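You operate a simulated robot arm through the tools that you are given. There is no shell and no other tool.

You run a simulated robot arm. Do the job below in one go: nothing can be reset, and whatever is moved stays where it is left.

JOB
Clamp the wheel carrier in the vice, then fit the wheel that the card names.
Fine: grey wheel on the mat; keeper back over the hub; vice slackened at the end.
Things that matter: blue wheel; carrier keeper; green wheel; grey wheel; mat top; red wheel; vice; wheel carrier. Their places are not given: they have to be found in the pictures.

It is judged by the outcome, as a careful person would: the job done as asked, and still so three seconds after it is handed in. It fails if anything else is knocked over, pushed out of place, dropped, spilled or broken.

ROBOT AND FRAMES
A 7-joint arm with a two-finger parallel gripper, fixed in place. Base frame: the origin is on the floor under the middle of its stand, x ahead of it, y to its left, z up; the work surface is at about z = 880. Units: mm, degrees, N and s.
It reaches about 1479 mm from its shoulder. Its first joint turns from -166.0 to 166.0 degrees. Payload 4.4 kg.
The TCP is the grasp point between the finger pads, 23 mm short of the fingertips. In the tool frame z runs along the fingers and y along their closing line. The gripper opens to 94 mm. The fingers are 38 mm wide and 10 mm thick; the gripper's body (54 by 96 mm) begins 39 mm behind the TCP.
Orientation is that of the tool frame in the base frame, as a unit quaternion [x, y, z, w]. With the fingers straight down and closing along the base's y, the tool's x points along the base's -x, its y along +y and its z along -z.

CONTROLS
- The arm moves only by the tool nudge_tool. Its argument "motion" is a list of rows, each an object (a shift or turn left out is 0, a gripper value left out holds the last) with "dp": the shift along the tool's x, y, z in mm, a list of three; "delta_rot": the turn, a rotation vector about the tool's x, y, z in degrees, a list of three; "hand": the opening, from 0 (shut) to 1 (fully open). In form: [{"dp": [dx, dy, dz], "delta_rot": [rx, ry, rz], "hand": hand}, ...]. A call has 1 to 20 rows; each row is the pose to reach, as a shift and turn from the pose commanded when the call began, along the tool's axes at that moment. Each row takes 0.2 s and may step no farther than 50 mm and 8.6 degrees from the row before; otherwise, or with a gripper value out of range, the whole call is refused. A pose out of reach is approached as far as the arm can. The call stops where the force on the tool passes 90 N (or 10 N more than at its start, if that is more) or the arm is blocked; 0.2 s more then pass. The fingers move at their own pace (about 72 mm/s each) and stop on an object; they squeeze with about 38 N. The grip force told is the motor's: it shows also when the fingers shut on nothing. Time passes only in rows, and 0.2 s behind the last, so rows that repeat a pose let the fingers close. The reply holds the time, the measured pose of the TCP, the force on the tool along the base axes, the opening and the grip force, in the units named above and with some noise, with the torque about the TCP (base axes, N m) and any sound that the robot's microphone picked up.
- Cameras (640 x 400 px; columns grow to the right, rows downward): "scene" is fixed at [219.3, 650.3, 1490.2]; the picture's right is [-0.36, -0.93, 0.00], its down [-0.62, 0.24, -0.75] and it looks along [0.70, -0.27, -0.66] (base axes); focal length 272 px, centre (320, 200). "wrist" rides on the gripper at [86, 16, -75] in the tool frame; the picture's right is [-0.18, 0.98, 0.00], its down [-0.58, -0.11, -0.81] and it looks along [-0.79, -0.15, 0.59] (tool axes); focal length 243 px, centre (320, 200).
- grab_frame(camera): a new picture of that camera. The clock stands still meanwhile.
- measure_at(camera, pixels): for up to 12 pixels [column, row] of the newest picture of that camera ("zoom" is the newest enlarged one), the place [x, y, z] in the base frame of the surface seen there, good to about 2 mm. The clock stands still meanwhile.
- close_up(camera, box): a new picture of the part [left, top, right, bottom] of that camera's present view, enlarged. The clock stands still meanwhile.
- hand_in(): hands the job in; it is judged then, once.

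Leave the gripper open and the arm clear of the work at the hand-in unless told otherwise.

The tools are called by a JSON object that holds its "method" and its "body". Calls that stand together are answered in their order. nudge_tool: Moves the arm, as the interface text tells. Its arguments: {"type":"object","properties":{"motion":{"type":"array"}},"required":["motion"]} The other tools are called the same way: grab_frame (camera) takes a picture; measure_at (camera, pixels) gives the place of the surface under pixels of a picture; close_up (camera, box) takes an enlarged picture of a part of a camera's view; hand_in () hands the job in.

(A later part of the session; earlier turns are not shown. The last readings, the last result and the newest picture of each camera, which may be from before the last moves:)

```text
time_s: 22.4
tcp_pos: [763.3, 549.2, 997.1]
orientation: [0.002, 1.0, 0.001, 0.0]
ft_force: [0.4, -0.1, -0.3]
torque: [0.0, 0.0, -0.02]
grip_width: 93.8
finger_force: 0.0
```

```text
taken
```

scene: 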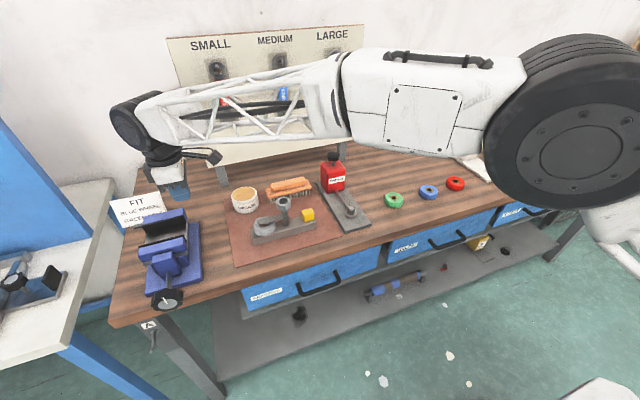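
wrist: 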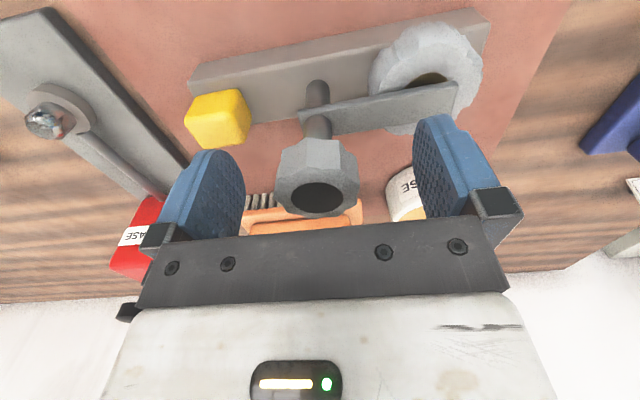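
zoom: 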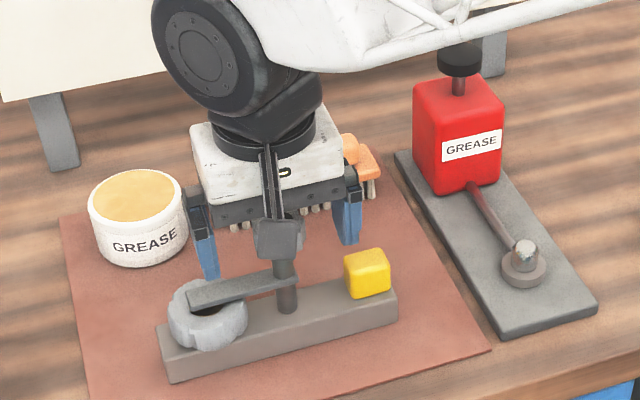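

The knob is between the pads. Closing on it.

{"method": "nudge_tool", "body": {"motion": [{"hand": 0.7}, {"hand": 0.5}, {"hand": 0.3}, {"hand": 0.1}, {"hand": 0}, {"hand": 0}]}}

{"method": "grab_frame", "body": {"camera": "wrist"}}

```text
time_s: 23.8
tcp_pos: [764.1, 550.6, 998.4]
orientation: [0.001, 1.0, 0.001, 0.0]
ft_force: [1.0, -5.2, 1.4]
torque: [-0.29, -0.07, -0.04]
grip_width: 39.4
finger_force: 38.1
```

```text
taken
```

wrist: 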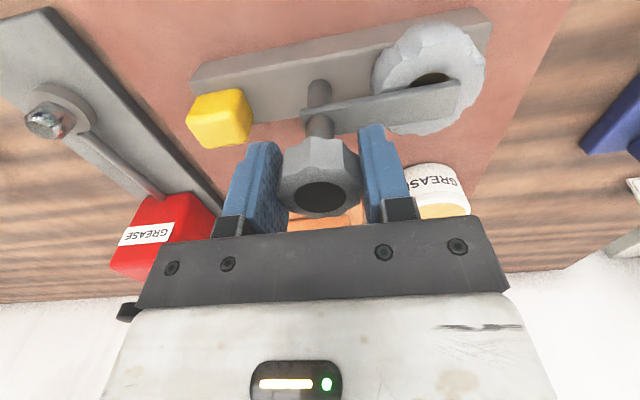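

Holding the knob, 39 mm wide. Slow trial lift of 10 mm.

{"method": "nudge_tool", "body": {"motion": [{"dp": [0, 0, -1]}, {"dp": [0, 0, -2]}, {"dp": [0, 0, -3]}, {"dp": [0, 0, -4.5]}, {"dp": [0, 0, -6]}, {"dp": [0, 0, -8]}, {"dp": [0, 0, -10]}, {"dp": [0, 0, -10]}]}}

{"method": "close_up", "body": {"camera": "scene", "box": [240, 150, 340, 250]}}

{"method": "grab_frame", "body": {"camera": "wrist"}}

```text
time_s: 25.6
tcp_pos: [764.4, 549.7, 1007.2]
orientation: [0.002, 1.0, 0.001, 0.0]
ft_force: [0.3, 1.3, -6.3]
torque: [-0.02, -0.02, -0.02]
grip_width: 39.6
finger_force: 38.3
```

```text
4.00 times, centred on (290, 200) of scene
```

zoom: 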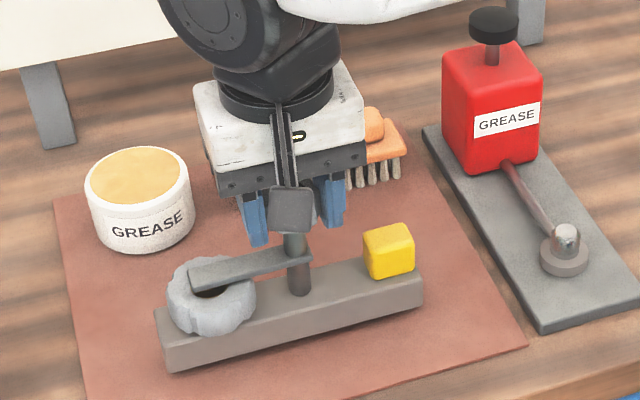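

```text
taken
```

wrist: 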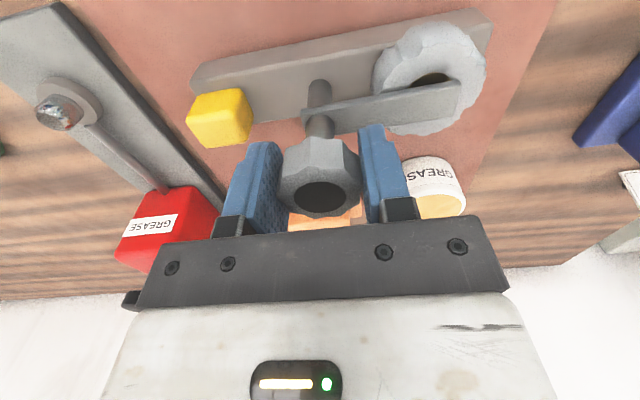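

Level and balanced (torque ≈ 0, 6.3 N). Raising slowly by 105 mm.

{"method": "nudge_tool", "body": {"motion": [{"dp": [0, 0, -2]}, {"dp": [0, 0, -5]}, {"dp": [0, 0, -9]}, {"dp": [0, 0, -14]}, {"dp": [0, 0, -20]}, {"dp": [0, 0, -27]}, {"dp": [0, 0, -34]}, {"dp": [0, 0, -41]}, {"dp": [0, 0, -48]}, {"dp": [0, 0, -55]}, {"dp": [0, 0, -62]}, {"dp": [0, 0, -69]}, {"dp": [0, 0, -76]}, {"dp": [0, 0, -83]}, {"dp": [0, 0, -90]}, {"dp": [0, 0, -96]}, {"dp": [0, 0, -101]}, {"dp": [0, 0, -104]}, {"dp": [0, 0, -105]}, {"dp": [0, 0, -105]}]}}

{"method": "close_up", "body": {"camera": "scene", "box": [220, 110, 340, 250]}}

```text
time_s: 29.8
tcp_pos: [763.5, 549.6, 1112.5]
orientation: [0.002, 1.0, 0.001, 0.0]
ft_force: [-0.2, 0.6, -6.3]
torque: [-0.03, 0.02, -0.03]
grip_width: 39.6
finger_force: 38.1
```

```text
2.86 times, centred on (280, 180) of scene
```

zoom: 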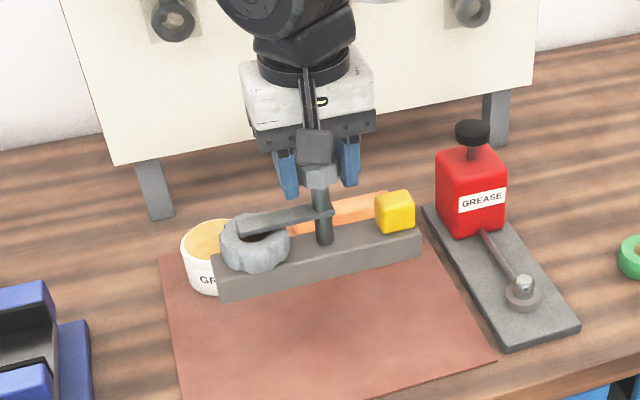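

Carrying level over to the vice at this height (carrier underside ≈ z 999, jaw tops 981), smoothly.

{"method": "nudge_tool", "body": {"motion": [{"dp": [-0.5, 4, 0]}, {"dp": [-1.4, 12, 0]}, {"dp": [-2.8, 24, 0]}, {"dp": [-4.6, 40, 0]}, {"dp": [-6.7, 58, 0]}, {"dp": [-8.9, 77, 0]}, {"dp": [-11.1, 96, 0]}, {"dp": [-13.4, 115, 0]}, {"dp": [-15.6, 134, 0]}, {"dp": [-17.8, 153, 0]}, {"dp": [-20, 172, 0]}, {"dp": [-22.2, 191, 0]}, {"dp": [-24.4, 210, 0]}, {"dp": [-26.6, 229, 0]}, {"dp": [-28.8, 248, 0]}, {"dp": [-30.9, 266, 0]}, {"dp": [-32.7, 282, 0]}, {"dp": [-34.3, 295, 0]}, {"dp": [-35.4, 305, 0]}, {"dp": [-36, 310, 0]}]}}

{"method": "close_up", "body": {"camera": "scene", "box": [100, 130, 260, 290]}}

{"method": "grab_frame", "body": {"camera": "wrist"}}

```text
time_s: 34.0
tcp_pos: [800.4, 859.2, 1112.6]
orientation: [0.002, 1.0, 0.001, 0.001]
ft_force: [-0.5, -0.4, -6.3]
torque: [-0.09, 0.0, 0.01]
grip_width: 39.6
finger_force: 38.3
```

```text
2.50 times, centred on (180, 210) of scene
```

zoom: 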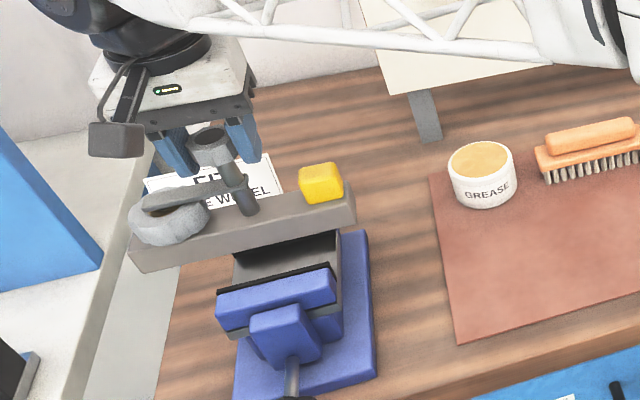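

```text
taken
```

wrist: 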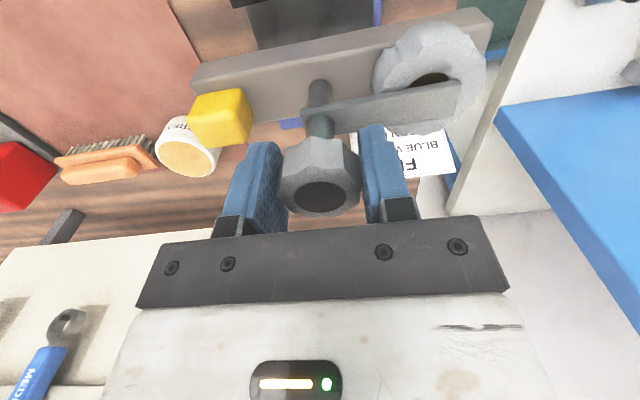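

Checking the carried bar's position against the jaws by measuring its edges.

{"method": "measure_at", "body": {"camera": "zoom", "pixels": [[140, 262], [345, 212], [240, 240], [352, 215], [290, 210], [345, 190], [132, 245], [245, 265], [300, 290], [320, 185], [200, 135], [270, 250]]}}

{"method": "measure_at", "body": {"camera": "wrist", "pixels": [[195, 70], [192, 90], [480, 15], [460, 20], [300, 70], [350, 50], [230, 60], [290, 50]]}}

```text
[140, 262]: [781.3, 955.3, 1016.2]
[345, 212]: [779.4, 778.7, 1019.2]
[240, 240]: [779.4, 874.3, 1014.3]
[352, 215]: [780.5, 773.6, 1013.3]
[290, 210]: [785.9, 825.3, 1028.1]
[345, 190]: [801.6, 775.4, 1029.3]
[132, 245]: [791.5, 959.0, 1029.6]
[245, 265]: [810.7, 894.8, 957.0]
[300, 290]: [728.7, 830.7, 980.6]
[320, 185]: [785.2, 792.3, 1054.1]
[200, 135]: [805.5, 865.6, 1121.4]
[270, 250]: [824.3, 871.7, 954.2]
```

```text
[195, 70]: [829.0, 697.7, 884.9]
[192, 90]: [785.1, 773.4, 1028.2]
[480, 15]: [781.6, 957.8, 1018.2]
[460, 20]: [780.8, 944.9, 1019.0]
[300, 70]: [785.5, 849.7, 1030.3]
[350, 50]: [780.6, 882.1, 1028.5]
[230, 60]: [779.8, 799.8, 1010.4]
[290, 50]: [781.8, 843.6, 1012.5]
```

Bar front face x≈780.5 along its whole length, back ≈818; jaws at 755 and 825.5, so it will drop between them. Lowering about 44 mm slowly.

{"method": "nudge_tool", "body": {"motion": [{"dp": [0, 0, 2]}, {"dp": [0, 0, 6]}, {"dp": [0, 0, 11]}, {"dp": [0, 0, 16]}, {"dp": [0, 0, 21]}, {"dp": [0, 0, 26]}, {"dp": [0, 0, 31]}, {"dp": [0, 0, 35]}, {"dp": [0, 0, 38]}, {"dp": [0, 0, 40]}, {"dp": [0, 0, 41.5]}, {"dp": [0, 0, 42.5]}, {"dp": [0, 0, 43.5]}, {"dp": [0, 0, 43.5]}]}}

{"method": "close_up", "body": {"camera": "scene", "box": [100, 150, 240, 290]}}

```text
time_s: 37.0
tcp_pos: [800.7, 858.0, 1069.9]
orientation: [0.002, 1.0, 0.001, 0.0]
ft_force: [-0.3, -0.4, -7.1]
torque: [-0.07, -0.03, -0.01]
grip_width: 39.3
finger_force: 38.4
```

```text
2.86 times, centred on (170, 220) of scene
```

zoom: 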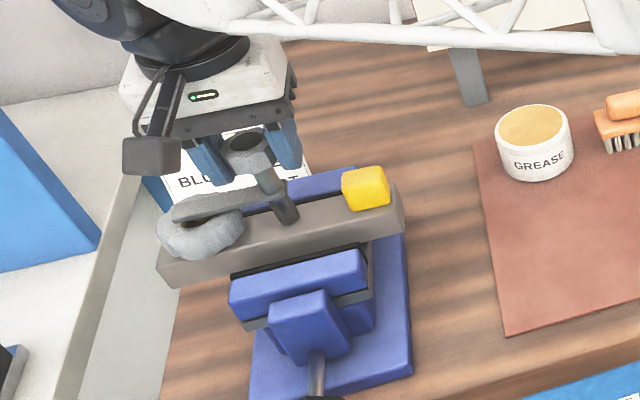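

Not in contact yet; continuing down 0.7 mm per step.

{"method": "nudge_tool", "body": {"motion": [{"dp": [0, 0, 0.7]}, {"dp": [0, 0, 1.4]}, {"dp": [0, 0, 2.0]}, {"dp": [0, 0, 2.0]}]}}

```text
time_s: 38.0
tcp_pos: [800.5, 859.6, 1068.2]
orientation: [0.003, 1.0, 0.001, 0.001]
ft_force: [-1.1, 0.4, -2.8]
torque: [-0.23, 0.2, -0.06]
grip_width: 39.8
finger_force: 38.0
```

Partly resting now (−2.8 N). A last 0.8 mm, then open.

{"method": "nudge_tool", "body": {"motion": [{"dp": [0, 0, 0.8]}, {"dp": [0, 0, 0.8]}]}}

```text
time_s: 38.6
tcp_pos: [801.1, 859.4, 1068.2]
orientation: [0.002, 1.0, 0.002, 0.001]
ft_force: [0.4, 2.1, 6.0]
torque: [-0.52, 0.2, -0.02]
grip_width: 39.6
finger_force: 37.9
```

Seated (now +6 N). Opening the fingers and rising.

{"method": "nudge_tool", "body": {"motion": [{"hand": 0.5}, {"hand": 0.6}, {"hand": 0.8}, {"hand": 0.9}, {"dp": [0, 0, -15], "hand": 1}, {"dp": [0, 0, -40], "hand": 1}, {"dp": [0, 0, -80], "hand": 1}, {"dp": [0, 0, -110], "hand": 1}, {"dp": [0, 0, -110], "hand": 1}]}}

{"method": "close_up", "body": {"camera": "scene", "box": [100, 170, 240, 310]}}

{"method": "grab_frame", "body": {"camera": "wrist"}}

```text
time_s: 40.6
tcp_pos: [800.0, 860.0, 1176.7]
orientation: [0.002, 1.0, 0.001, 0.0]
ft_force: [0.7, 0.3, 0.3]
torque: [-0.03, -0.03, -0.01]
grip_width: 94.2
finger_force: 0.0
```

```text
2.86 times, centred on (170, 240) of scene
```

zoom: 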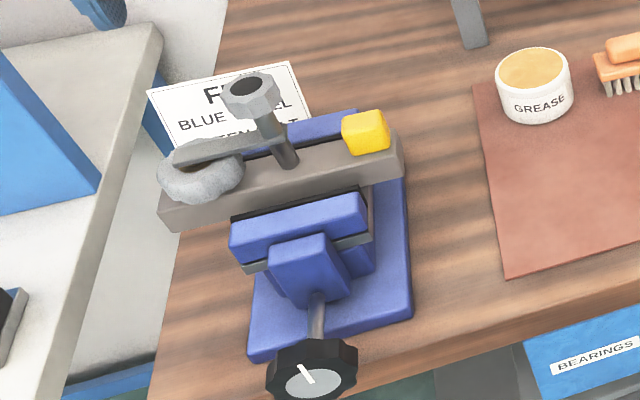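

```text
taken
```

wrist: 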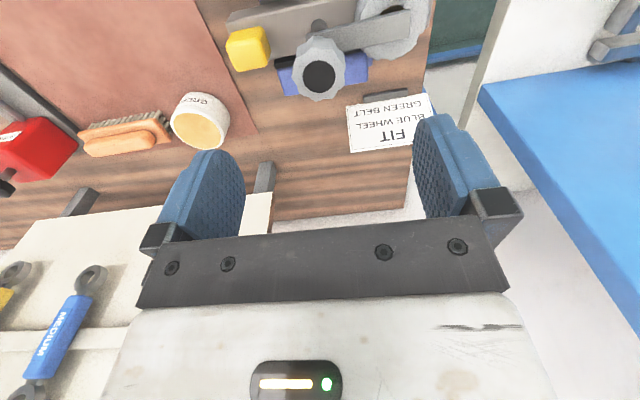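

The carrier rests in the vice. Now I'll measure the vice handwheel (near (163,298) in the scene view).

{"method": "close_up", "body": {"camera": "scene", "box": [130, 260, 210, 320]}}

{"method": "measure_at", "body": {"camera": "zoom", "pixels": [[230, 335], [280, 330], [270, 280], [320, 310], [275, 300], [160, 310], [190, 370], [240, 375], [340, 260], [250, 200], [220, 260], [300, 260]]}}

```text
6.67 times, centred on (170, 290) of scene
```

zoom: 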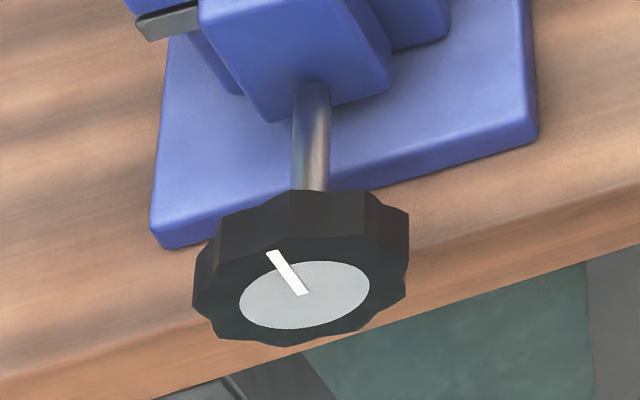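

```text
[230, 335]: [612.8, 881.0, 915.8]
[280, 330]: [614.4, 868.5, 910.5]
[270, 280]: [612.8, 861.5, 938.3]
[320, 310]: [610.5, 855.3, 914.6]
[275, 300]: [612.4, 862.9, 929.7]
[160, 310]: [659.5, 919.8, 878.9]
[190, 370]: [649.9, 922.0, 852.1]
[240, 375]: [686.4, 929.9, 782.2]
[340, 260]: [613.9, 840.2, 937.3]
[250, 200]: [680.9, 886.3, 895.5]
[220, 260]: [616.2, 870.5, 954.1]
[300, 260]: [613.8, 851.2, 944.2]
```

Handwheel: face at x≈612, centre about (y 855, z 930), radius ≈29, mark pointing up. I'll back the hand off toward the robot and turn it so the fingers point along +x.

{"method": "nudge_tool", "body": {"motion": [{"dp": [20, 0, -10], "hand": 1}, {"dp": [55, -1, -10]}, {"dp": [95, -2, -10]}, {"dp": [135, -3, -10]}, {"dp": [175, -4, -10]}, {"dp": [215, -5, -10]}, {"dp": [255, -5, -10]}, {"dp": [290, -5, -10]}, {"dp": [300, -5, 0], "delta_rot": [0, -8.2, 0]}, {"dp": [300, -5, 10], "delta_rot": [0, -16.4, 0]}, {"dp": [300, -5, 20], "delta_rot": [0, -24.6, 0]}, {"dp": [300, -5, 30], "delta_rot": [0, -32.8, 0]}, {"dp": [300, -5, 40], "delta_rot": [0, -41, 0]}, {"dp": [300, -5, 50], "delta_rot": [0, -49.2, 0]}, {"dp": [300, -5, 60], "delta_rot": [0, -57.4, 0]}, {"dp": [300, -5, 70], "delta_rot": [0, -65.6, 0]}, {"dp": [300, -5, 80], "delta_rot": [0, -73.8, 0]}, {"dp": [300, -5, 90], "delta_rot": [0, -82, 0]}, {"dp": [300, -5, 100], "delta_rot": [0, -90, 0]}, {"dp": [300, -5, 100], "delta_rot": [0, -90, 0]}]}}

{"method": "grab_frame", "body": {"camera": "scene"}}

{"method": "grab_frame", "body": {"camera": "wrist"}}

```text
time_s: 44.8
tcp_pos: [500.0, 855.6, 1077.4]
orientation: [0.001, 0.706, 0.0, 0.708]
ft_force: [0.7, -0.8, 0.3]
torque: [-0.01, 0.01, -0.02]
grip_width: 93.9
finger_force: 0.0
```

```text
taken
```

scene: 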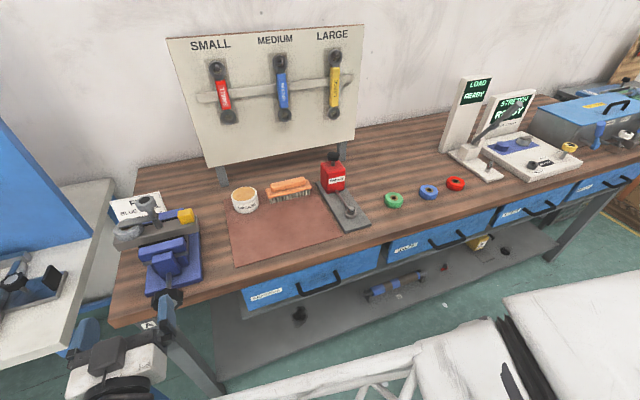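

```text
taken
```

wrist: 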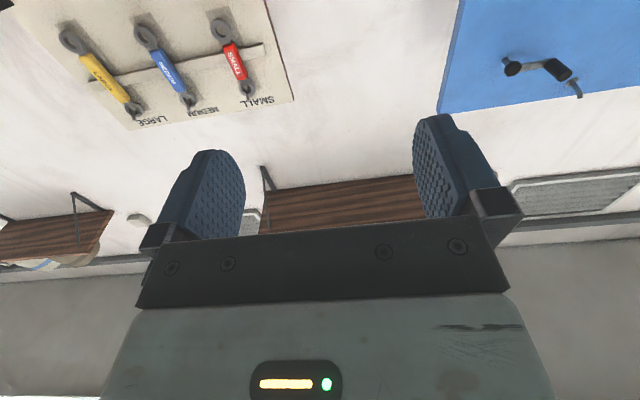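

Fingers now point along +x. Next: lower to handwheel height (z≈929.5), roll −80° about the finger axis (so there's room to turn clockwise, the tightening sense), staying in front of the wheel.

{"method": "nudge_tool", "body": {"motion": [{"dp": [15, 0, 0], "delta_rot": [0, 0, -8]}, {"dp": [30, 0, 0], "delta_rot": [0, 0, -16]}, {"dp": [45, 0, 0], "delta_rot": [0, 0, -24]}, {"dp": [60, 0, 0], "delta_rot": [0, 0, -32]}, {"dp": [75, 0, 0], "delta_rot": [0, 0, -40]}, {"dp": [90, 0, 0], "delta_rot": [0, 0, -48]}, {"dp": [105, 0, 0], "delta_rot": [0, 0, -56]}, {"dp": [120, -0.8, 0], "delta_rot": [0, 0, -64]}, {"dp": [135, -0.8, 0], "delta_rot": [0, 0, -72]}, {"dp": [148, -0.8, 0], "delta_rot": [0, 0, -80]}, {"dp": [148, -0.8, 20], "delta_rot": [0, 0, -80]}, {"dp": [148, -0.8, 40], "delta_rot": [0, 0, -80]}, {"dp": [148, -0.8, 40], "delta_rot": [0, 0, -80]}]}}

{"method": "grab_frame", "body": {"camera": "scene"}}

{"method": "grab_frame", "body": {"camera": "wrist"}}

```text
time_s: 47.6
tcp_pos: [543.2, 854.8, 929.0]
orientation: [-0.454, 0.543, -0.454, 0.541]
ft_force: [-0.2, 0.4, 0.1]
torque: [0.01, 0.01, -0.01]
grip_width: 94.1
finger_force: 0.1
```

```text
taken
```

scene: 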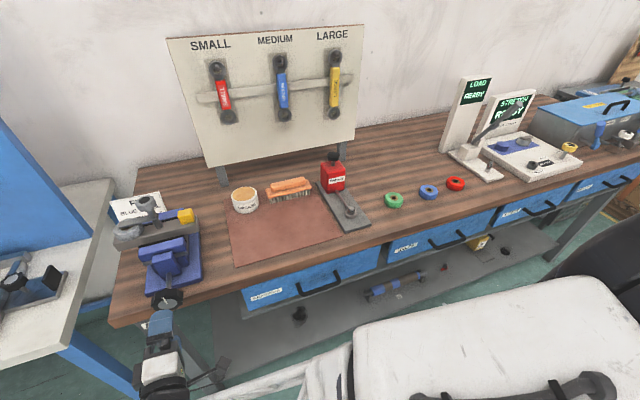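

```text
taken
```

wrist: 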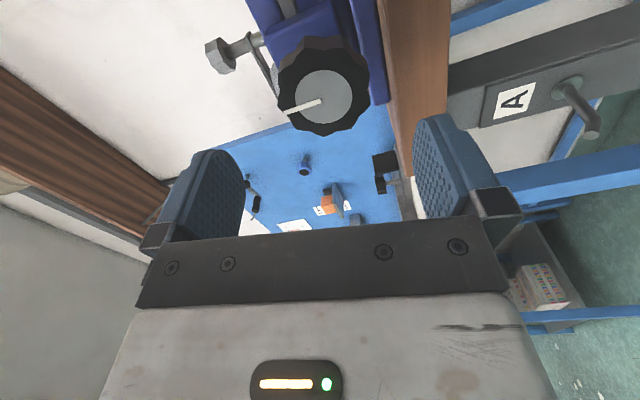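

The wrist view shows the handwheel clearly at about (323,88). Zooming to measure its exact centre and size.

{"method": "close_up", "body": {"camera": "wrist", "box": [240, 20, 410, 150]}}

{"method": "measure_at", "body": {"camera": "wrist", "pixels": [[325, 95], [298, 98], [350, 92], [322, 73], [326, 120], [285, 100], [364, 95], [330, 130], [318, 62], [310, 45], [345, 55], [282, 78]]}}

```text
3.08 times, centred on (325, 85) of wrist
```

zoom: 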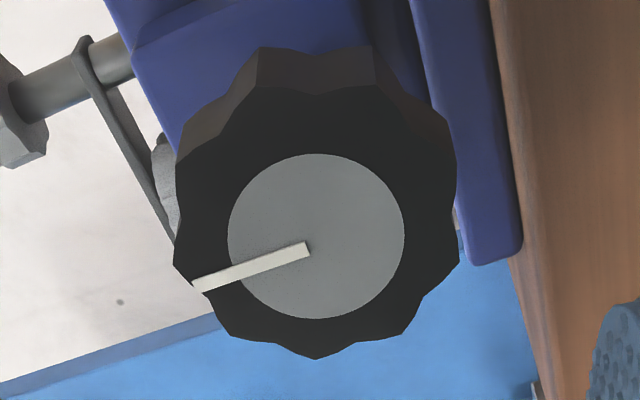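

```text
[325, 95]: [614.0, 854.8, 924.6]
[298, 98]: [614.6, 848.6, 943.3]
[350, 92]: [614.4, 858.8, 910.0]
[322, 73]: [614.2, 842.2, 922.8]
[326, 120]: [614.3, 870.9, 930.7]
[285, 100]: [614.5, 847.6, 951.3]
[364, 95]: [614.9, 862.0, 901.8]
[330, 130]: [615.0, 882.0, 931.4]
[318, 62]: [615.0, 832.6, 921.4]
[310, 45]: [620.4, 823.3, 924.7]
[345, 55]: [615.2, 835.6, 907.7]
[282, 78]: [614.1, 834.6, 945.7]
```

Handwheel centre ≈ (y 855.5, z 927), radius ≈29, face x≈614. I'll narrow the fingers to about 73 mm, shift 2 mm down and advance to x≈622 so the tips stay short of the bench's front edge (x≈650).

{"method": "nudge_tool", "body": {"motion": [{"dp": [0, 2, 10], "hand": 0.78}, {"dp": [0, 2, 25]}, {"dp": [0, 2, 40]}, {"dp": [0, 2, 52]}, {"dp": [0, 2, 62]}, {"dp": [0, 2, 71]}, {"dp": [0, 2, 79]}, {"dp": [0, 2, 79]}]}}

{"method": "grab_frame", "body": {"camera": "wrist"}}

{"method": "close_up", "body": {"camera": "scene", "box": [110, 220, 230, 380]}}

```text
time_s: 49.4
tcp_pos: [618.7, 855.7, 928.3]
orientation: [-0.453, 0.543, -0.454, 0.542]
ft_force: [-0.2, 0.4, -0.2]
torque: [0.01, -0.05, 0.02]
grip_width: 73.4
finger_force: 0.1
```

```text
taken
```

wrist: 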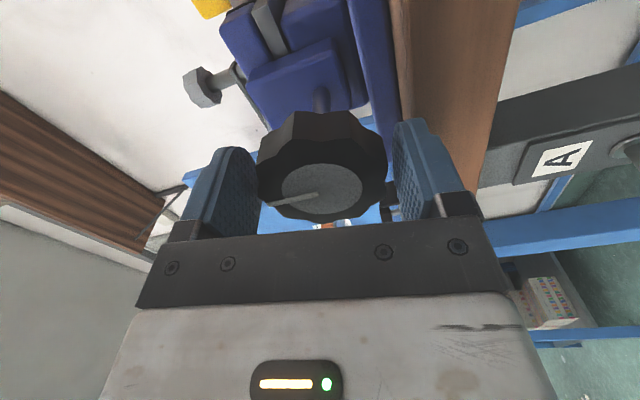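

```text
2.50 times, centred on (170, 300) of scene
```

zoom: 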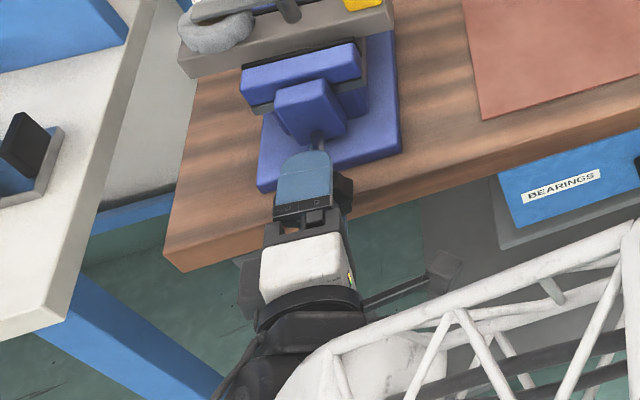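

The wheel is between the pads. Closing on it and reading the side force.

{"method": "nudge_tool", "body": {"motion": [{"hand": 0.7}, {"hand": 0.6}, {"hand": 0.5}, {"hand": 0.4}, {"hand": 0.3}]}}

{"method": "grab_frame", "body": {"camera": "wrist"}}

```text
time_s: 50.6
tcp_pos: [619.9, 854.7, 927.6]
orientation: [-0.453, 0.543, -0.456, 0.541]
ft_force: [4.4, 7.7, -11.0]
torque: [0.42, 0.22, 0.6]
grip_width: 62.4
finger_force: 44.8
```

```text
taken
```

wrist: 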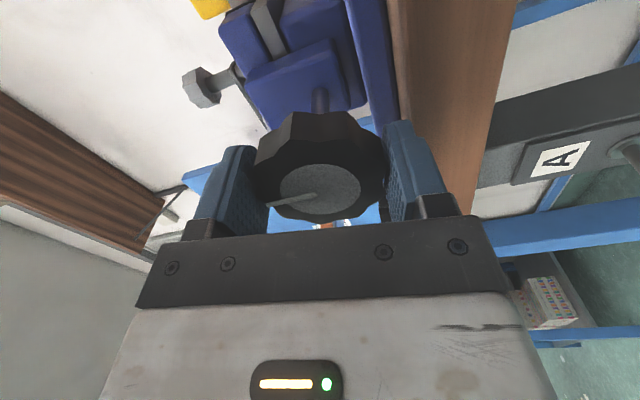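

Gripped (62 mm, ~45 N). Turning +40° (clockwise as seen from the robot) as a trial to see which way the jaw goes.

{"method": "nudge_tool", "body": {"motion": [{"delta_rot": [0, 0, 4], "hand": 0.3}, {"delta_rot": [0, 0, 10]}, {"delta_rot": [0, 0, 16]}, {"delta_rot": [0, 0, 22]}, {"delta_rot": [0, 0, 28]}, {"delta_rot": [0, 0, 34]}, {"delta_rot": [0, 0, 40]}, {"delta_rot": [0, 0, 40]}]}}

{"method": "grab_frame", "body": {"camera": "wrist"}}

{"method": "close_up", "body": {"camera": "scene", "box": [110, 180, 230, 330]}}

```text
time_s: 52.4
tcp_pos: [620.0, 854.0, 925.1]
orientation: [-0.241, 0.665, -0.242, 0.664]
ft_force: [-17.5, 8.7, -23.2]
torque: [0.1, 0.02, 0.29]
grip_width: 62.1
finger_force: 44.4
```

```text
taken
```

wrist: 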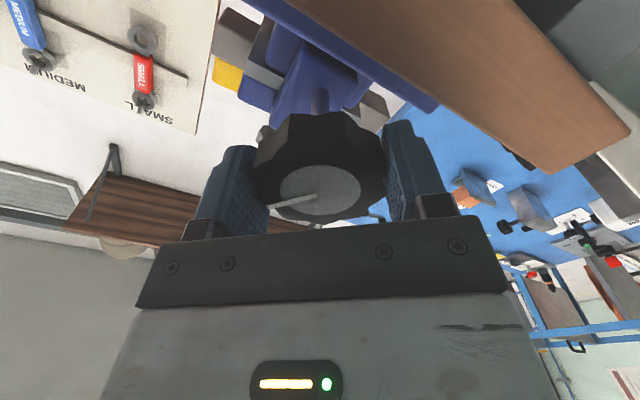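

```text
2.67 times, centred on (170, 255) of scene
```

zoom: 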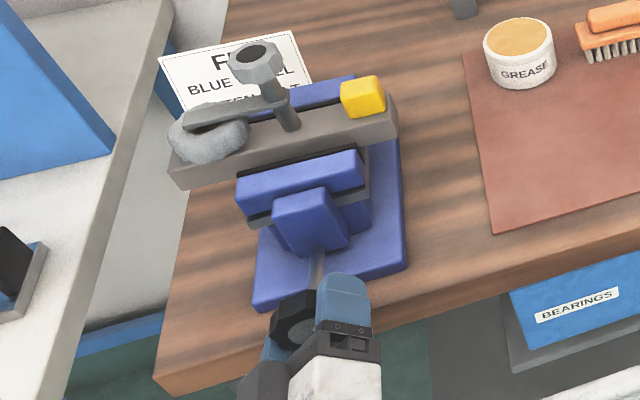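

The wheel turned with the hand. Measuring the moving jaw's position to see which way it went.

{"method": "measure_at", "body": {"camera": "zoom", "pixels": [[300, 172], [240, 190], [355, 160], [300, 185], [245, 178], [358, 150], [290, 195], [310, 205], [320, 168], [210, 180], [390, 120]]}}

```text
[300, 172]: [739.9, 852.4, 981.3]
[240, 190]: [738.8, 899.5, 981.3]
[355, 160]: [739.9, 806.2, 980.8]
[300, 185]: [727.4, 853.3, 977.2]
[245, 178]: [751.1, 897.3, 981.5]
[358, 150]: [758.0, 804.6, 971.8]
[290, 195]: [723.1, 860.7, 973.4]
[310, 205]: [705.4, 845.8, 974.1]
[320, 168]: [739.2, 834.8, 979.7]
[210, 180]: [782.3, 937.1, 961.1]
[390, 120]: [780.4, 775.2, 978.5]
```

{"method": "close_up", "body": {"camera": "scene", "box": [150, 220, 220, 270]}}

{"method": "measure_at", "body": {"camera": "zoom", "pixels": [[200, 200], [200, 190], [200, 180], [200, 170], [200, 160], [200, 150], [200, 140], [200, 210], [200, 220], [200, 230], [200, 240], [200, 250]]}}

```text
8.00 times, centred on (185, 245) of scene
```

zoom: 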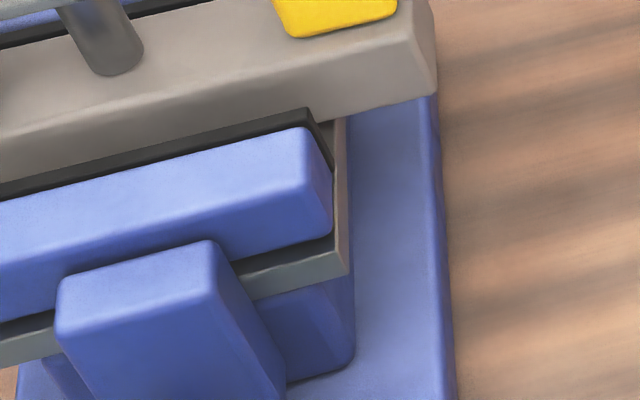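

```text
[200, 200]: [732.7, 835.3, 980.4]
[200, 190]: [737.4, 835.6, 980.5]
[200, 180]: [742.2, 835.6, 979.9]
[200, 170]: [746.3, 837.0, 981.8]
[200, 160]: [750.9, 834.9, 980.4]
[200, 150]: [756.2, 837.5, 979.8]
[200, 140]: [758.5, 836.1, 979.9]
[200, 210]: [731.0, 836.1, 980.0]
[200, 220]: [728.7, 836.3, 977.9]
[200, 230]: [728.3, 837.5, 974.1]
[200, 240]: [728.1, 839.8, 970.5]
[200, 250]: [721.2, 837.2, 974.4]
```

The moving jaw advanced about +3 mm (pad edge now x≈759), so this is the closing sense, roughly 27 mm per turn. Continuing another 50°.

{"method": "nudge_tool", "body": {"motion": [{"delta_rot": [0, 0, 5], "hand": 0.3}, {"delta_rot": [0, 0, 12]}, {"delta_rot": [0, 0, 19]}, {"delta_rot": [0, 0, 26]}, {"delta_rot": [0, 0, 33]}, {"delta_rot": [0, 0, 40]}, {"delta_rot": [0, 0, 46]}, {"delta_rot": [0, 0, 50]}, {"delta_rot": [0, 0, 50]}]}}

{"method": "grab_frame", "body": {"camera": "wrist"}}

{"method": "close_up", "body": {"camera": "scene", "box": [150, 220, 220, 270]}}

{"method": "measure_at", "body": {"camera": "zoom", "pixels": [[200, 190], [200, 180], [200, 170], [200, 160], [200, 150], [200, 140], [200, 130], [200, 120], [200, 110], [200, 210], [200, 220], [200, 230]]}}

```text
time_s: 54.4
tcp_pos: [618.8, 855.0, 928.2]
orientation: [0.065, 0.704, 0.062, 0.705]
ft_force: [5.5, 41.1, -9.4]
torque: [0.14, 1.01, 0.35]
grip_width: 61.5
finger_force: 44.9
```

```text
taken
```

wrist: 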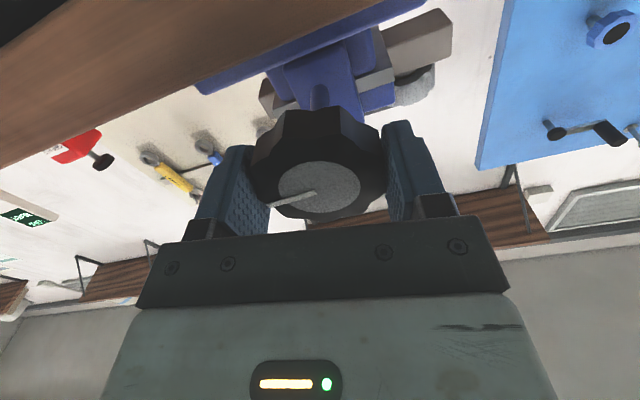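

```text
8.00 times, centred on (185, 245) of scene
```

zoom: 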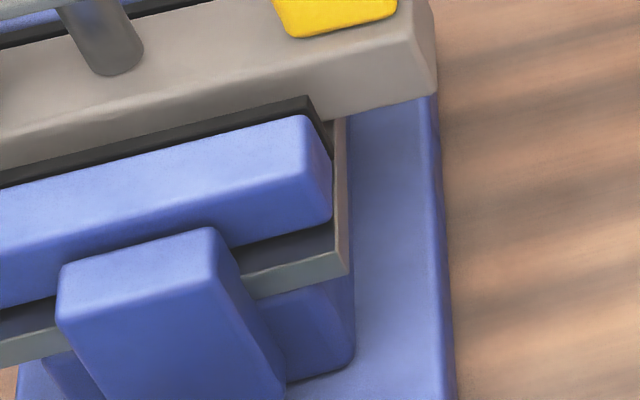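

```text
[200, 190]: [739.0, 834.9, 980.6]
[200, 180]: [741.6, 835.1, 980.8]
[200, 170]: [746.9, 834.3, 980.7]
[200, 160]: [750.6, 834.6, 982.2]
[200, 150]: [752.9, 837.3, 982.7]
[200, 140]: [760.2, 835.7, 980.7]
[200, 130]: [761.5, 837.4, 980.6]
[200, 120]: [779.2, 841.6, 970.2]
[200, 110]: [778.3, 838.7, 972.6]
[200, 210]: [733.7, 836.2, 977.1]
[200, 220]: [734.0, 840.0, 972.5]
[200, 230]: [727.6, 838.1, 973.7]
```

Jaw pad edge now x≈764 (about 8–9 mm for 90°). A side force Fy≈+41 N shows the wheel's centre is slightly further +y than my TCP; I'll ease that. First I'll check how near the white table at the left is, since the camera swings to that side.

{"method": "grab_frame", "body": {"camera": "scene"}}

{"method": "measure_at", "body": {"camera": "scene", "pixels": [[105, 200], [80, 250], [50, 300], [15, 350], [60, 285], [20, 275], [75, 350]]}}

{"method": "nudge_tool", "body": {"motion": [{"dp": [0, 0.5, 0], "hand": 0.3}, {"dp": [0, 1.0, 0]}, {"dp": [0, 1.0, 0]}]}}

```text
taken
```

scene: 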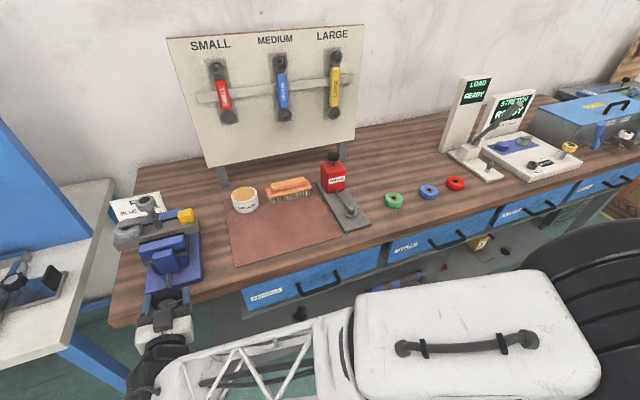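

```text
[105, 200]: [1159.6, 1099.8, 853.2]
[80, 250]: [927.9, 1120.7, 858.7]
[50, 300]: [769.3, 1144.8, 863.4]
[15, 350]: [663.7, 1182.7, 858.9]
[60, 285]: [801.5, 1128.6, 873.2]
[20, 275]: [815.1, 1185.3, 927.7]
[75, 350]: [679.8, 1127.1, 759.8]
```

```text
time_s: 55.2
tcp_pos: [619.5, 855.5, 927.9]
orientation: [0.064, 0.704, 0.062, 0.705]
ft_force: [-12.7, 9.2, 8.6]
torque: [0.04, -0.41, 0.56]
grip_width: 61.6
finger_force: 45.6
```

The table is beyond y≈1120, so there's plenty of room. Side force is down. Turning another 70°.

{"method": "nudge_tool", "body": {"motion": [{"delta_rot": [0, 0, 5], "hand": 0.3}, {"delta_rot": [0, 0, 12]}, {"delta_rot": [0, 0, 19]}, {"delta_rot": [0, 0, 26]}, {"delta_rot": [0, 0, 33]}, {"delta_rot": [0, 0, 40]}, {"delta_rot": [0, 0, 47]}, {"delta_rot": [0, 0, 54]}, {"delta_rot": [0, 0, 61]}, {"delta_rot": [0, 0, 67]}, {"delta_rot": [0, 0, 70]}, {"delta_rot": [0, 0, 70]}]}}

{"method": "grab_frame", "body": {"camera": "wrist"}}

{"method": "close_up", "body": {"camera": "scene", "box": [150, 220, 220, 270]}}

{"method": "measure_at", "body": {"camera": "zoom", "pixels": [[200, 190], [200, 180], [200, 160], [200, 150], [200, 140], [200, 130], [200, 120], [200, 110], [200, 100], [200, 200], [200, 210], [200, 220]]}}

```text
time_s: 57.0
tcp_pos: [627.4, 873.2, 917.3]
orientation: [0.363, 0.62, 0.344, 0.605]
ft_force: [7.5, -10.9, -20.2]
torque: [0.36, 0.28, -0.07]
grip_width: 63.1
finger_force: 40.2
out of reach, approached as far as the arm can: row 8, 9
stopped in row 9: the force on the tool passed its limit at 118 N (the readings are from after the stop); the commanded pose is now the measured one
```

```text
taken
```

wrist: 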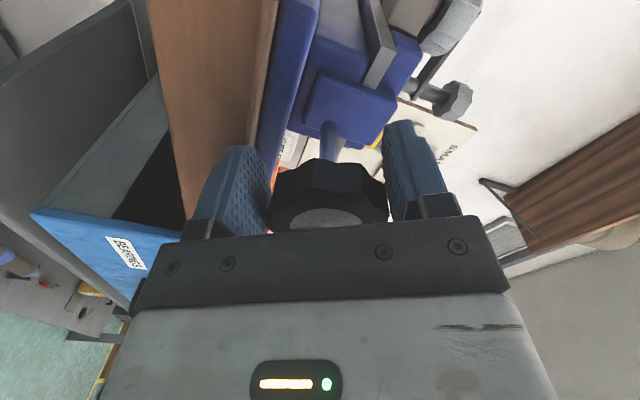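

```text
8.00 times, centred on (185, 245) of scene
```

zoom: 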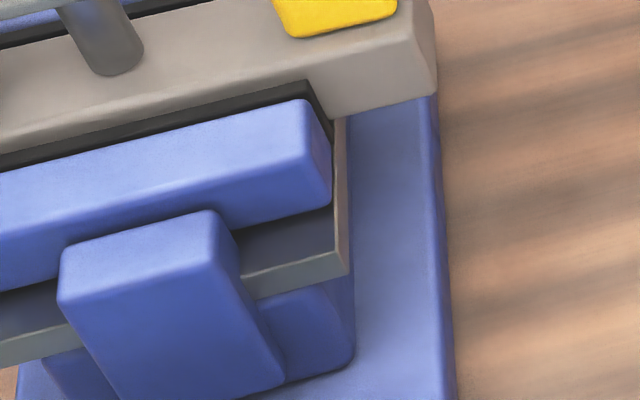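

```text
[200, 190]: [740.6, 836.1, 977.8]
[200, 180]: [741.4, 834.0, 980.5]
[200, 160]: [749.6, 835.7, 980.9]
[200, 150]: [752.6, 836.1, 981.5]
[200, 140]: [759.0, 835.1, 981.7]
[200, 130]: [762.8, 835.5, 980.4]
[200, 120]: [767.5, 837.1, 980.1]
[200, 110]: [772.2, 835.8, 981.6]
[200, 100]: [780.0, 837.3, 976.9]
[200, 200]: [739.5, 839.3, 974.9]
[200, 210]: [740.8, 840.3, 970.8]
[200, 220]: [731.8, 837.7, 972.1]
```

The arm's wrist limit came up at about roll +58° and the hand slid sideways; the jaw is now at ≈771 (≈0.11 mm per degree), so about 150° more is needed. I'll open to 73 mm, and back straight out.

{"method": "nudge_tool", "body": {"motion": [{"hand": 0.78}, {"hand": 0.78}, {"dp": [0, 0, -15], "hand": 0.78}, {"dp": [0, 0, -35]}, {"dp": [0, 0, -55]}, {"dp": [0, 0, -75]}, {"dp": [0, 0, -75]}]}}

{"method": "close_up", "body": {"camera": "scene", "box": [110, 180, 230, 330]}}

{"method": "grab_frame", "body": {"camera": "wrist"}}

```text
time_s: 58.6
tcp_pos: [555.7, 891.0, 933.5]
orientation: [0.362, 0.622, 0.339, 0.606]
ft_force: [-0.7, -0.1, 0.3]
torque: [-0.05, 0.01, 0.0]
grip_width: 73.6
finger_force: 0.0
out of reach, approached as far as the arm can: row 3, 4, 5, 6, 7
```

```text
2.67 times, centred on (170, 255) of scene
```

zoom: 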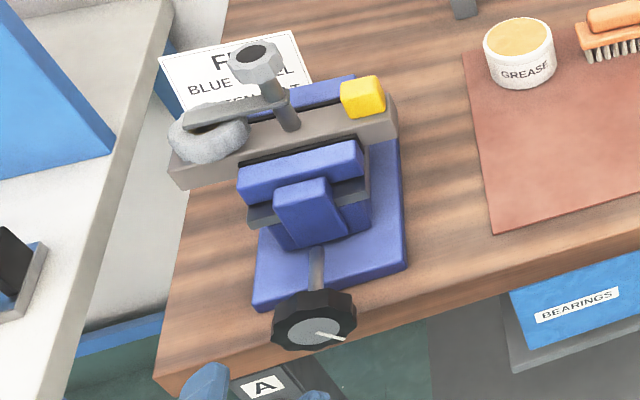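

```text
taken
```

wrist: 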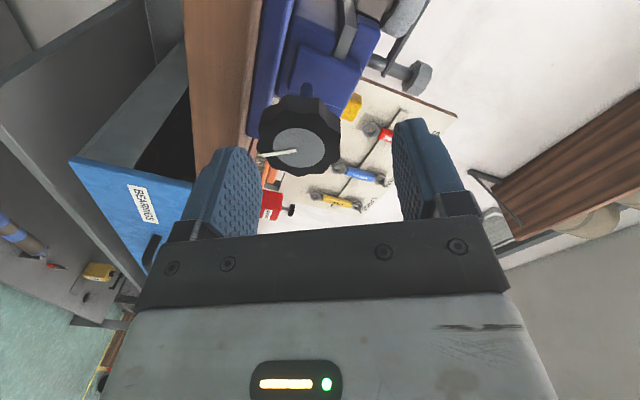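

The mark moved ~140° clockwise as expected. Re-centring on the wheel axis in front of it and straightening the small tilt, then rolling back.

{"method": "nudge_tool", "body": {"motion": [{"dp": [-14, -11, 0], "delta_rot": [-1, -0.2, -6], "hand": 0.78}, {"dp": [-27.7, -23, -8], "delta_rot": [-1.9, -0.3, -12]}, {"dp": [-27.7, -23, -8], "delta_rot": [-1.9, -0.3, -12]}]}}

```text
time_s: 59.4
tcp_pos: [547.6, 854.0, 928.0]
orientation: [0.287, 0.647, 0.288, 0.645]
ft_force: [0.9, 0.5, 0.0]
torque: [-0.01, 0.01, 0.03]
grip_width: 73.2
finger_force: 0.1
```

Now rolling back by −158° (to about −110°).

{"method": "nudge_tool", "body": {"motion": [{"delta_rot": [0, 0, -8], "hand": 0.78}, {"delta_rot": [0, 0, -16.4]}, {"delta_rot": [0, 0, -24.8]}, {"delta_rot": [0, 0, -33.2]}, {"delta_rot": [0, 0, -41.6]}, {"delta_rot": [0, 0, -50]}, {"delta_rot": [0, 0, -58.4]}, {"delta_rot": [0, 0, -66.8]}, {"delta_rot": [0, 0, -75.2]}, {"delta_rot": [0, 0, -83.6]}, {"delta_rot": [0, 0, -92]}, {"delta_rot": [0, 0, -100.4]}, {"delta_rot": [0, 0, -108.8]}, {"delta_rot": [0, 0, -117.2]}, {"delta_rot": [0, 0, -125.6]}, {"delta_rot": [0, 0, -134]}, {"delta_rot": [0, 0, -142.4]}, {"delta_rot": [0, 0, -150.8]}, {"delta_rot": [0, 0, -158]}, {"delta_rot": [0, 0, -158]}]}}

{"method": "grab_frame", "body": {"camera": "wrist"}}

{"method": "measure_at", "body": {"camera": "wrist", "pixels": [[320, 90], [300, 90], [340, 90], [320, 70], [320, 110], [290, 100], [350, 95], [320, 120], [330, 60]]}}

```text
time_s: 63.6
tcp_pos: [548.4, 855.6, 925.4]
orientation: [0.581, -0.405, 0.578, -0.406]
ft_force: [0.4, -0.8, -0.6]
torque: [0.0, -0.01, -0.01]
grip_width: 73.5
finger_force: 0.0
```

```text
taken
```

wrist: 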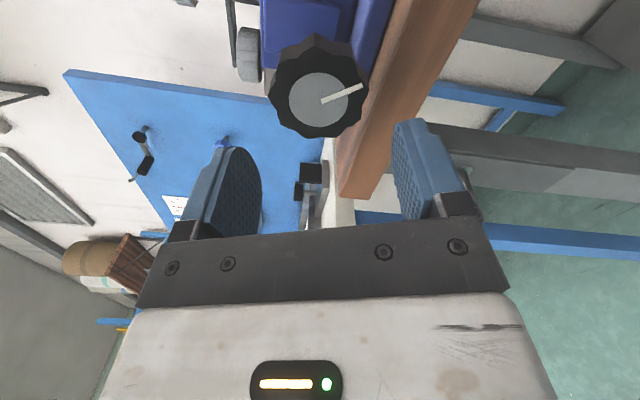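

```text
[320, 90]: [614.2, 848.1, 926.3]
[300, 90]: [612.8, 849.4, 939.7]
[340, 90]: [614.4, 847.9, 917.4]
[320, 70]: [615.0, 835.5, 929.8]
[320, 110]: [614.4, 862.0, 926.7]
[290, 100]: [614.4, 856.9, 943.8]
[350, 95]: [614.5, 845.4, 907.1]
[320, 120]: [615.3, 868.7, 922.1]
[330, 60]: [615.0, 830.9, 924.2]
```

Wheel centre confirmed ≈ (855.5, 927). Advancing onto the wheel again and closing.

{"method": "nudge_tool", "body": {"motion": [{"dp": [0.5, -1.5, 15], "hand": 0.78}, {"dp": [0.5, -1.5, 35]}, {"dp": [0.5, -1.5, 52]}, {"dp": [0.5, -1.5, 64]}, {"dp": [0.5, -1.5, 71]}, {"dp": [0.5, -1.5, 71]}, {"dp": [0.5, -1.5, 71], "hand": 0.6}, {"dp": [0.5, -1.5, 71], "hand": 0.45}, {"dp": [0.5, -1.5, 71], "hand": 0.3}, {"dp": [0.5, -1.5, 71], "hand": 0.3}]}}

{"method": "grab_frame", "body": {"camera": "wrist"}}

```text
time_s: 65.8
tcp_pos: [620.3, 854.6, 926.8]
orientation: [0.58, -0.406, 0.578, -0.406]
ft_force: [2.1, -1.8, -4.4]
torque: [0.13, 0.0, -0.1]
grip_width: 61.7
finger_force: 44.8
```

```text
taken
```

wrist: 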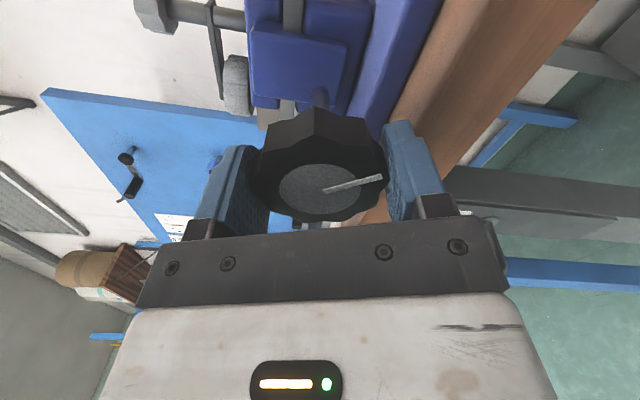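

Gripped with little side force. Turning +75°, then checking the jaw.

{"method": "nudge_tool", "body": {"motion": [{"delta_rot": [0, 0, 5], "hand": 0.3}, {"delta_rot": [0, 0, 12]}, {"delta_rot": [0, 0, 19]}, {"delta_rot": [0, 0, 26]}, {"delta_rot": [0, 0, 33]}, {"delta_rot": [0, 0, 40]}, {"delta_rot": [0, 0, 47]}, {"delta_rot": [0, 0, 54]}, {"delta_rot": [0, 0, 61]}, {"delta_rot": [0, 0, 68]}, {"delta_rot": [0, 0, 75]}, {"delta_rot": [0, 0, 75]}]}}

{"method": "close_up", "body": {"camera": "scene", "box": [130, 200, 230, 270]}}

{"method": "measure_at", "body": {"camera": "zoom", "pixels": [[300, 130], [300, 140], [300, 150], [300, 160], [300, 180], [300, 200], [300, 210], [300, 220], [150, 200], [400, 150], [520, 130], [140, 120]]}}

```text
time_s: 68.4
tcp_pos: [618.4, 855.6, 927.5]
orientation: [-0.213, 0.675, -0.21, 0.675]
ft_force: [-3.3, -6.0, -3.9]
torque: [0.06, -0.51, 0.29]
grip_width: 61.4
finger_force: 45.5
```

```text
5.71 times, centred on (180, 235) of scene
```

zoom: 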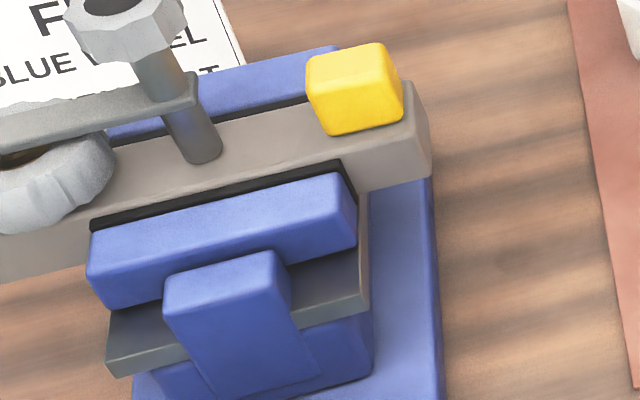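

```text
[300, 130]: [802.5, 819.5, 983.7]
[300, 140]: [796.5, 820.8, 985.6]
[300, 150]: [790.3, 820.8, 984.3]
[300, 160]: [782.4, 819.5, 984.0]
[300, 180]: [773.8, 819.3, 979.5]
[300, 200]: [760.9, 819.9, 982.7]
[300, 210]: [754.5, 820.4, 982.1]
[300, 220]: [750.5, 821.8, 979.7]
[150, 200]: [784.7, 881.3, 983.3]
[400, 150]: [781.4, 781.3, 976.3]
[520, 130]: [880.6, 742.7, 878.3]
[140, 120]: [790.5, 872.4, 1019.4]
```

The jaw pad is just at the bar face now. Continuing +60°, which should push it against the fixed jaw.

{"method": "nudge_tool", "body": {"motion": [{"delta_rot": [0, 0, 5], "hand": 0.3}, {"delta_rot": [0, 0, 11]}, {"delta_rot": [0, 0, 17]}, {"delta_rot": [0, 0, 23]}, {"delta_rot": [0, 0, 29]}, {"delta_rot": [0, 0, 35]}, {"delta_rot": [0, 0, 41]}, {"delta_rot": [0, 0, 47]}, {"delta_rot": [0, 0, 53]}, {"delta_rot": [0, 0, 60]}, {"delta_rot": [0, 0, 60]}]}}

{"method": "close_up", "body": {"camera": "scene", "box": [130, 200, 230, 270]}}

{"method": "measure_at", "body": {"camera": "zoom", "pixels": [[270, 130], [270, 120], [270, 140], [270, 150], [270, 160], [270, 170], [270, 180], [200, 110], [200, 95], [400, 150], [400, 140], [425, 130]]}}

```text
time_s: 70.8
tcp_pos: [619.6, 854.3, 925.1]
orientation: [0.152, 0.691, 0.155, 0.69]
ft_force: [5.0, -26.1, -6.4]
torque: [-1.5, -0.94, -0.14]
grip_width: 61.9
finger_force: 45.1
```

```text
5.71 times, centred on (180, 235) of scene
```

zoom: 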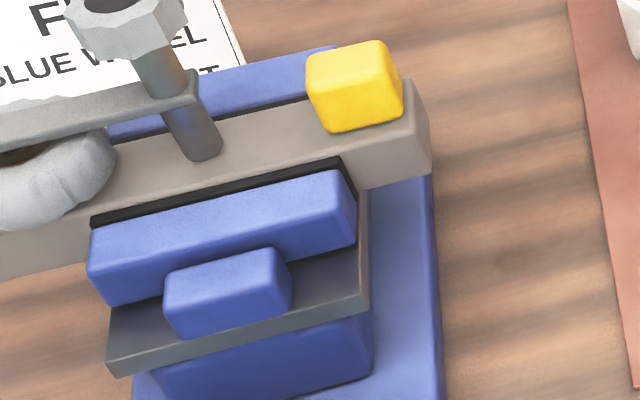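

```text
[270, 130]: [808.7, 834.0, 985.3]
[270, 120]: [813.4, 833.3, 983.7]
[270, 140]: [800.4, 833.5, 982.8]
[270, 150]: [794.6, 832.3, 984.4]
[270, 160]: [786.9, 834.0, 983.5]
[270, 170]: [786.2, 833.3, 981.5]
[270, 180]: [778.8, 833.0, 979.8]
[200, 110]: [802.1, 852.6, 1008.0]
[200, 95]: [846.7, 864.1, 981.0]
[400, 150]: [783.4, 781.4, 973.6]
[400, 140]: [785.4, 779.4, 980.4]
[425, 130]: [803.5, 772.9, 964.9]
```

Resistance has built up (−1.5 N·m about the screw). Checking the gap between bar and fixed jaw, and whether the wheel is still following.

{"method": "measure_at", "body": {"camera": "zoom", "pixels": [[270, 115], [270, 110], [270, 105], [270, 102], [270, 98], [270, 94], [270, 90], [270, 85], [270, 165], [270, 168], [270, 175]]}}

{"method": "grab_frame", "body": {"camera": "wrist"}}

```text
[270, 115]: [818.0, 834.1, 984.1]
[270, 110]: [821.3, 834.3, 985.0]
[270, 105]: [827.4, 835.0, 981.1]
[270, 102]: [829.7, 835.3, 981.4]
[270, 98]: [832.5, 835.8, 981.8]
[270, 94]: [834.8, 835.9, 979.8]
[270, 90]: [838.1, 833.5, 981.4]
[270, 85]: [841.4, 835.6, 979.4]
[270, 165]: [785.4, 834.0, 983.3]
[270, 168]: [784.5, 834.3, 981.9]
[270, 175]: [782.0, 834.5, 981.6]
```

```text
taken
```

wrist: 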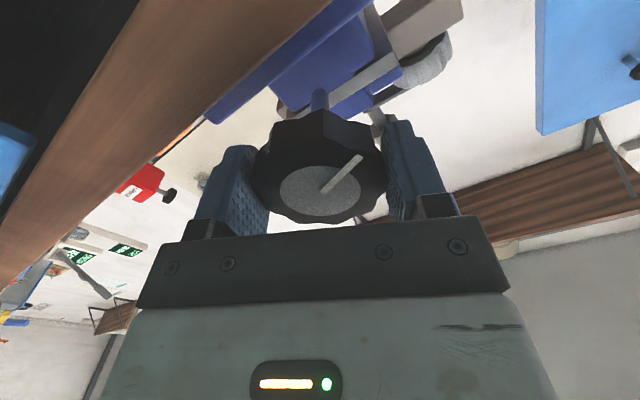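

The mark has rotated relative to the hand, i.e. the wheel stopped and slipped in the grip at ~1.5 N·m: the bar is against the fixed jaw (bar back ≈823, jaw 826). One more firm +15° to make it tight.

{"method": "nudge_tool", "body": {"motion": [{"delta_rot": [0, 0, 4], "hand": 0.2}, {"delta_rot": [0, 0, 8], "hand": 0.1}, {"delta_rot": [0, 0, 12], "hand": 0}, {"delta_rot": [0, 0, 15], "hand": 0}, {"delta_rot": [0, 0, 15], "hand": 0}]}}

{"method": "grab_frame", "body": {"camera": "wrist"}}

```text
time_s: 72.0
tcp_pos: [619.8, 855.8, 925.2]
orientation: [0.242, 0.665, 0.243, 0.663]
ft_force: [0.4, -43.1, -14.5]
torque: [-0.7, 0.31, -0.46]
grip_width: 63.0
finger_force: 44.8
```

```text
taken
```

wrist: 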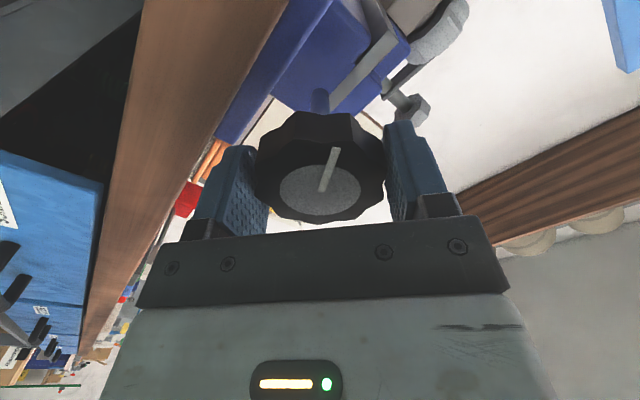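

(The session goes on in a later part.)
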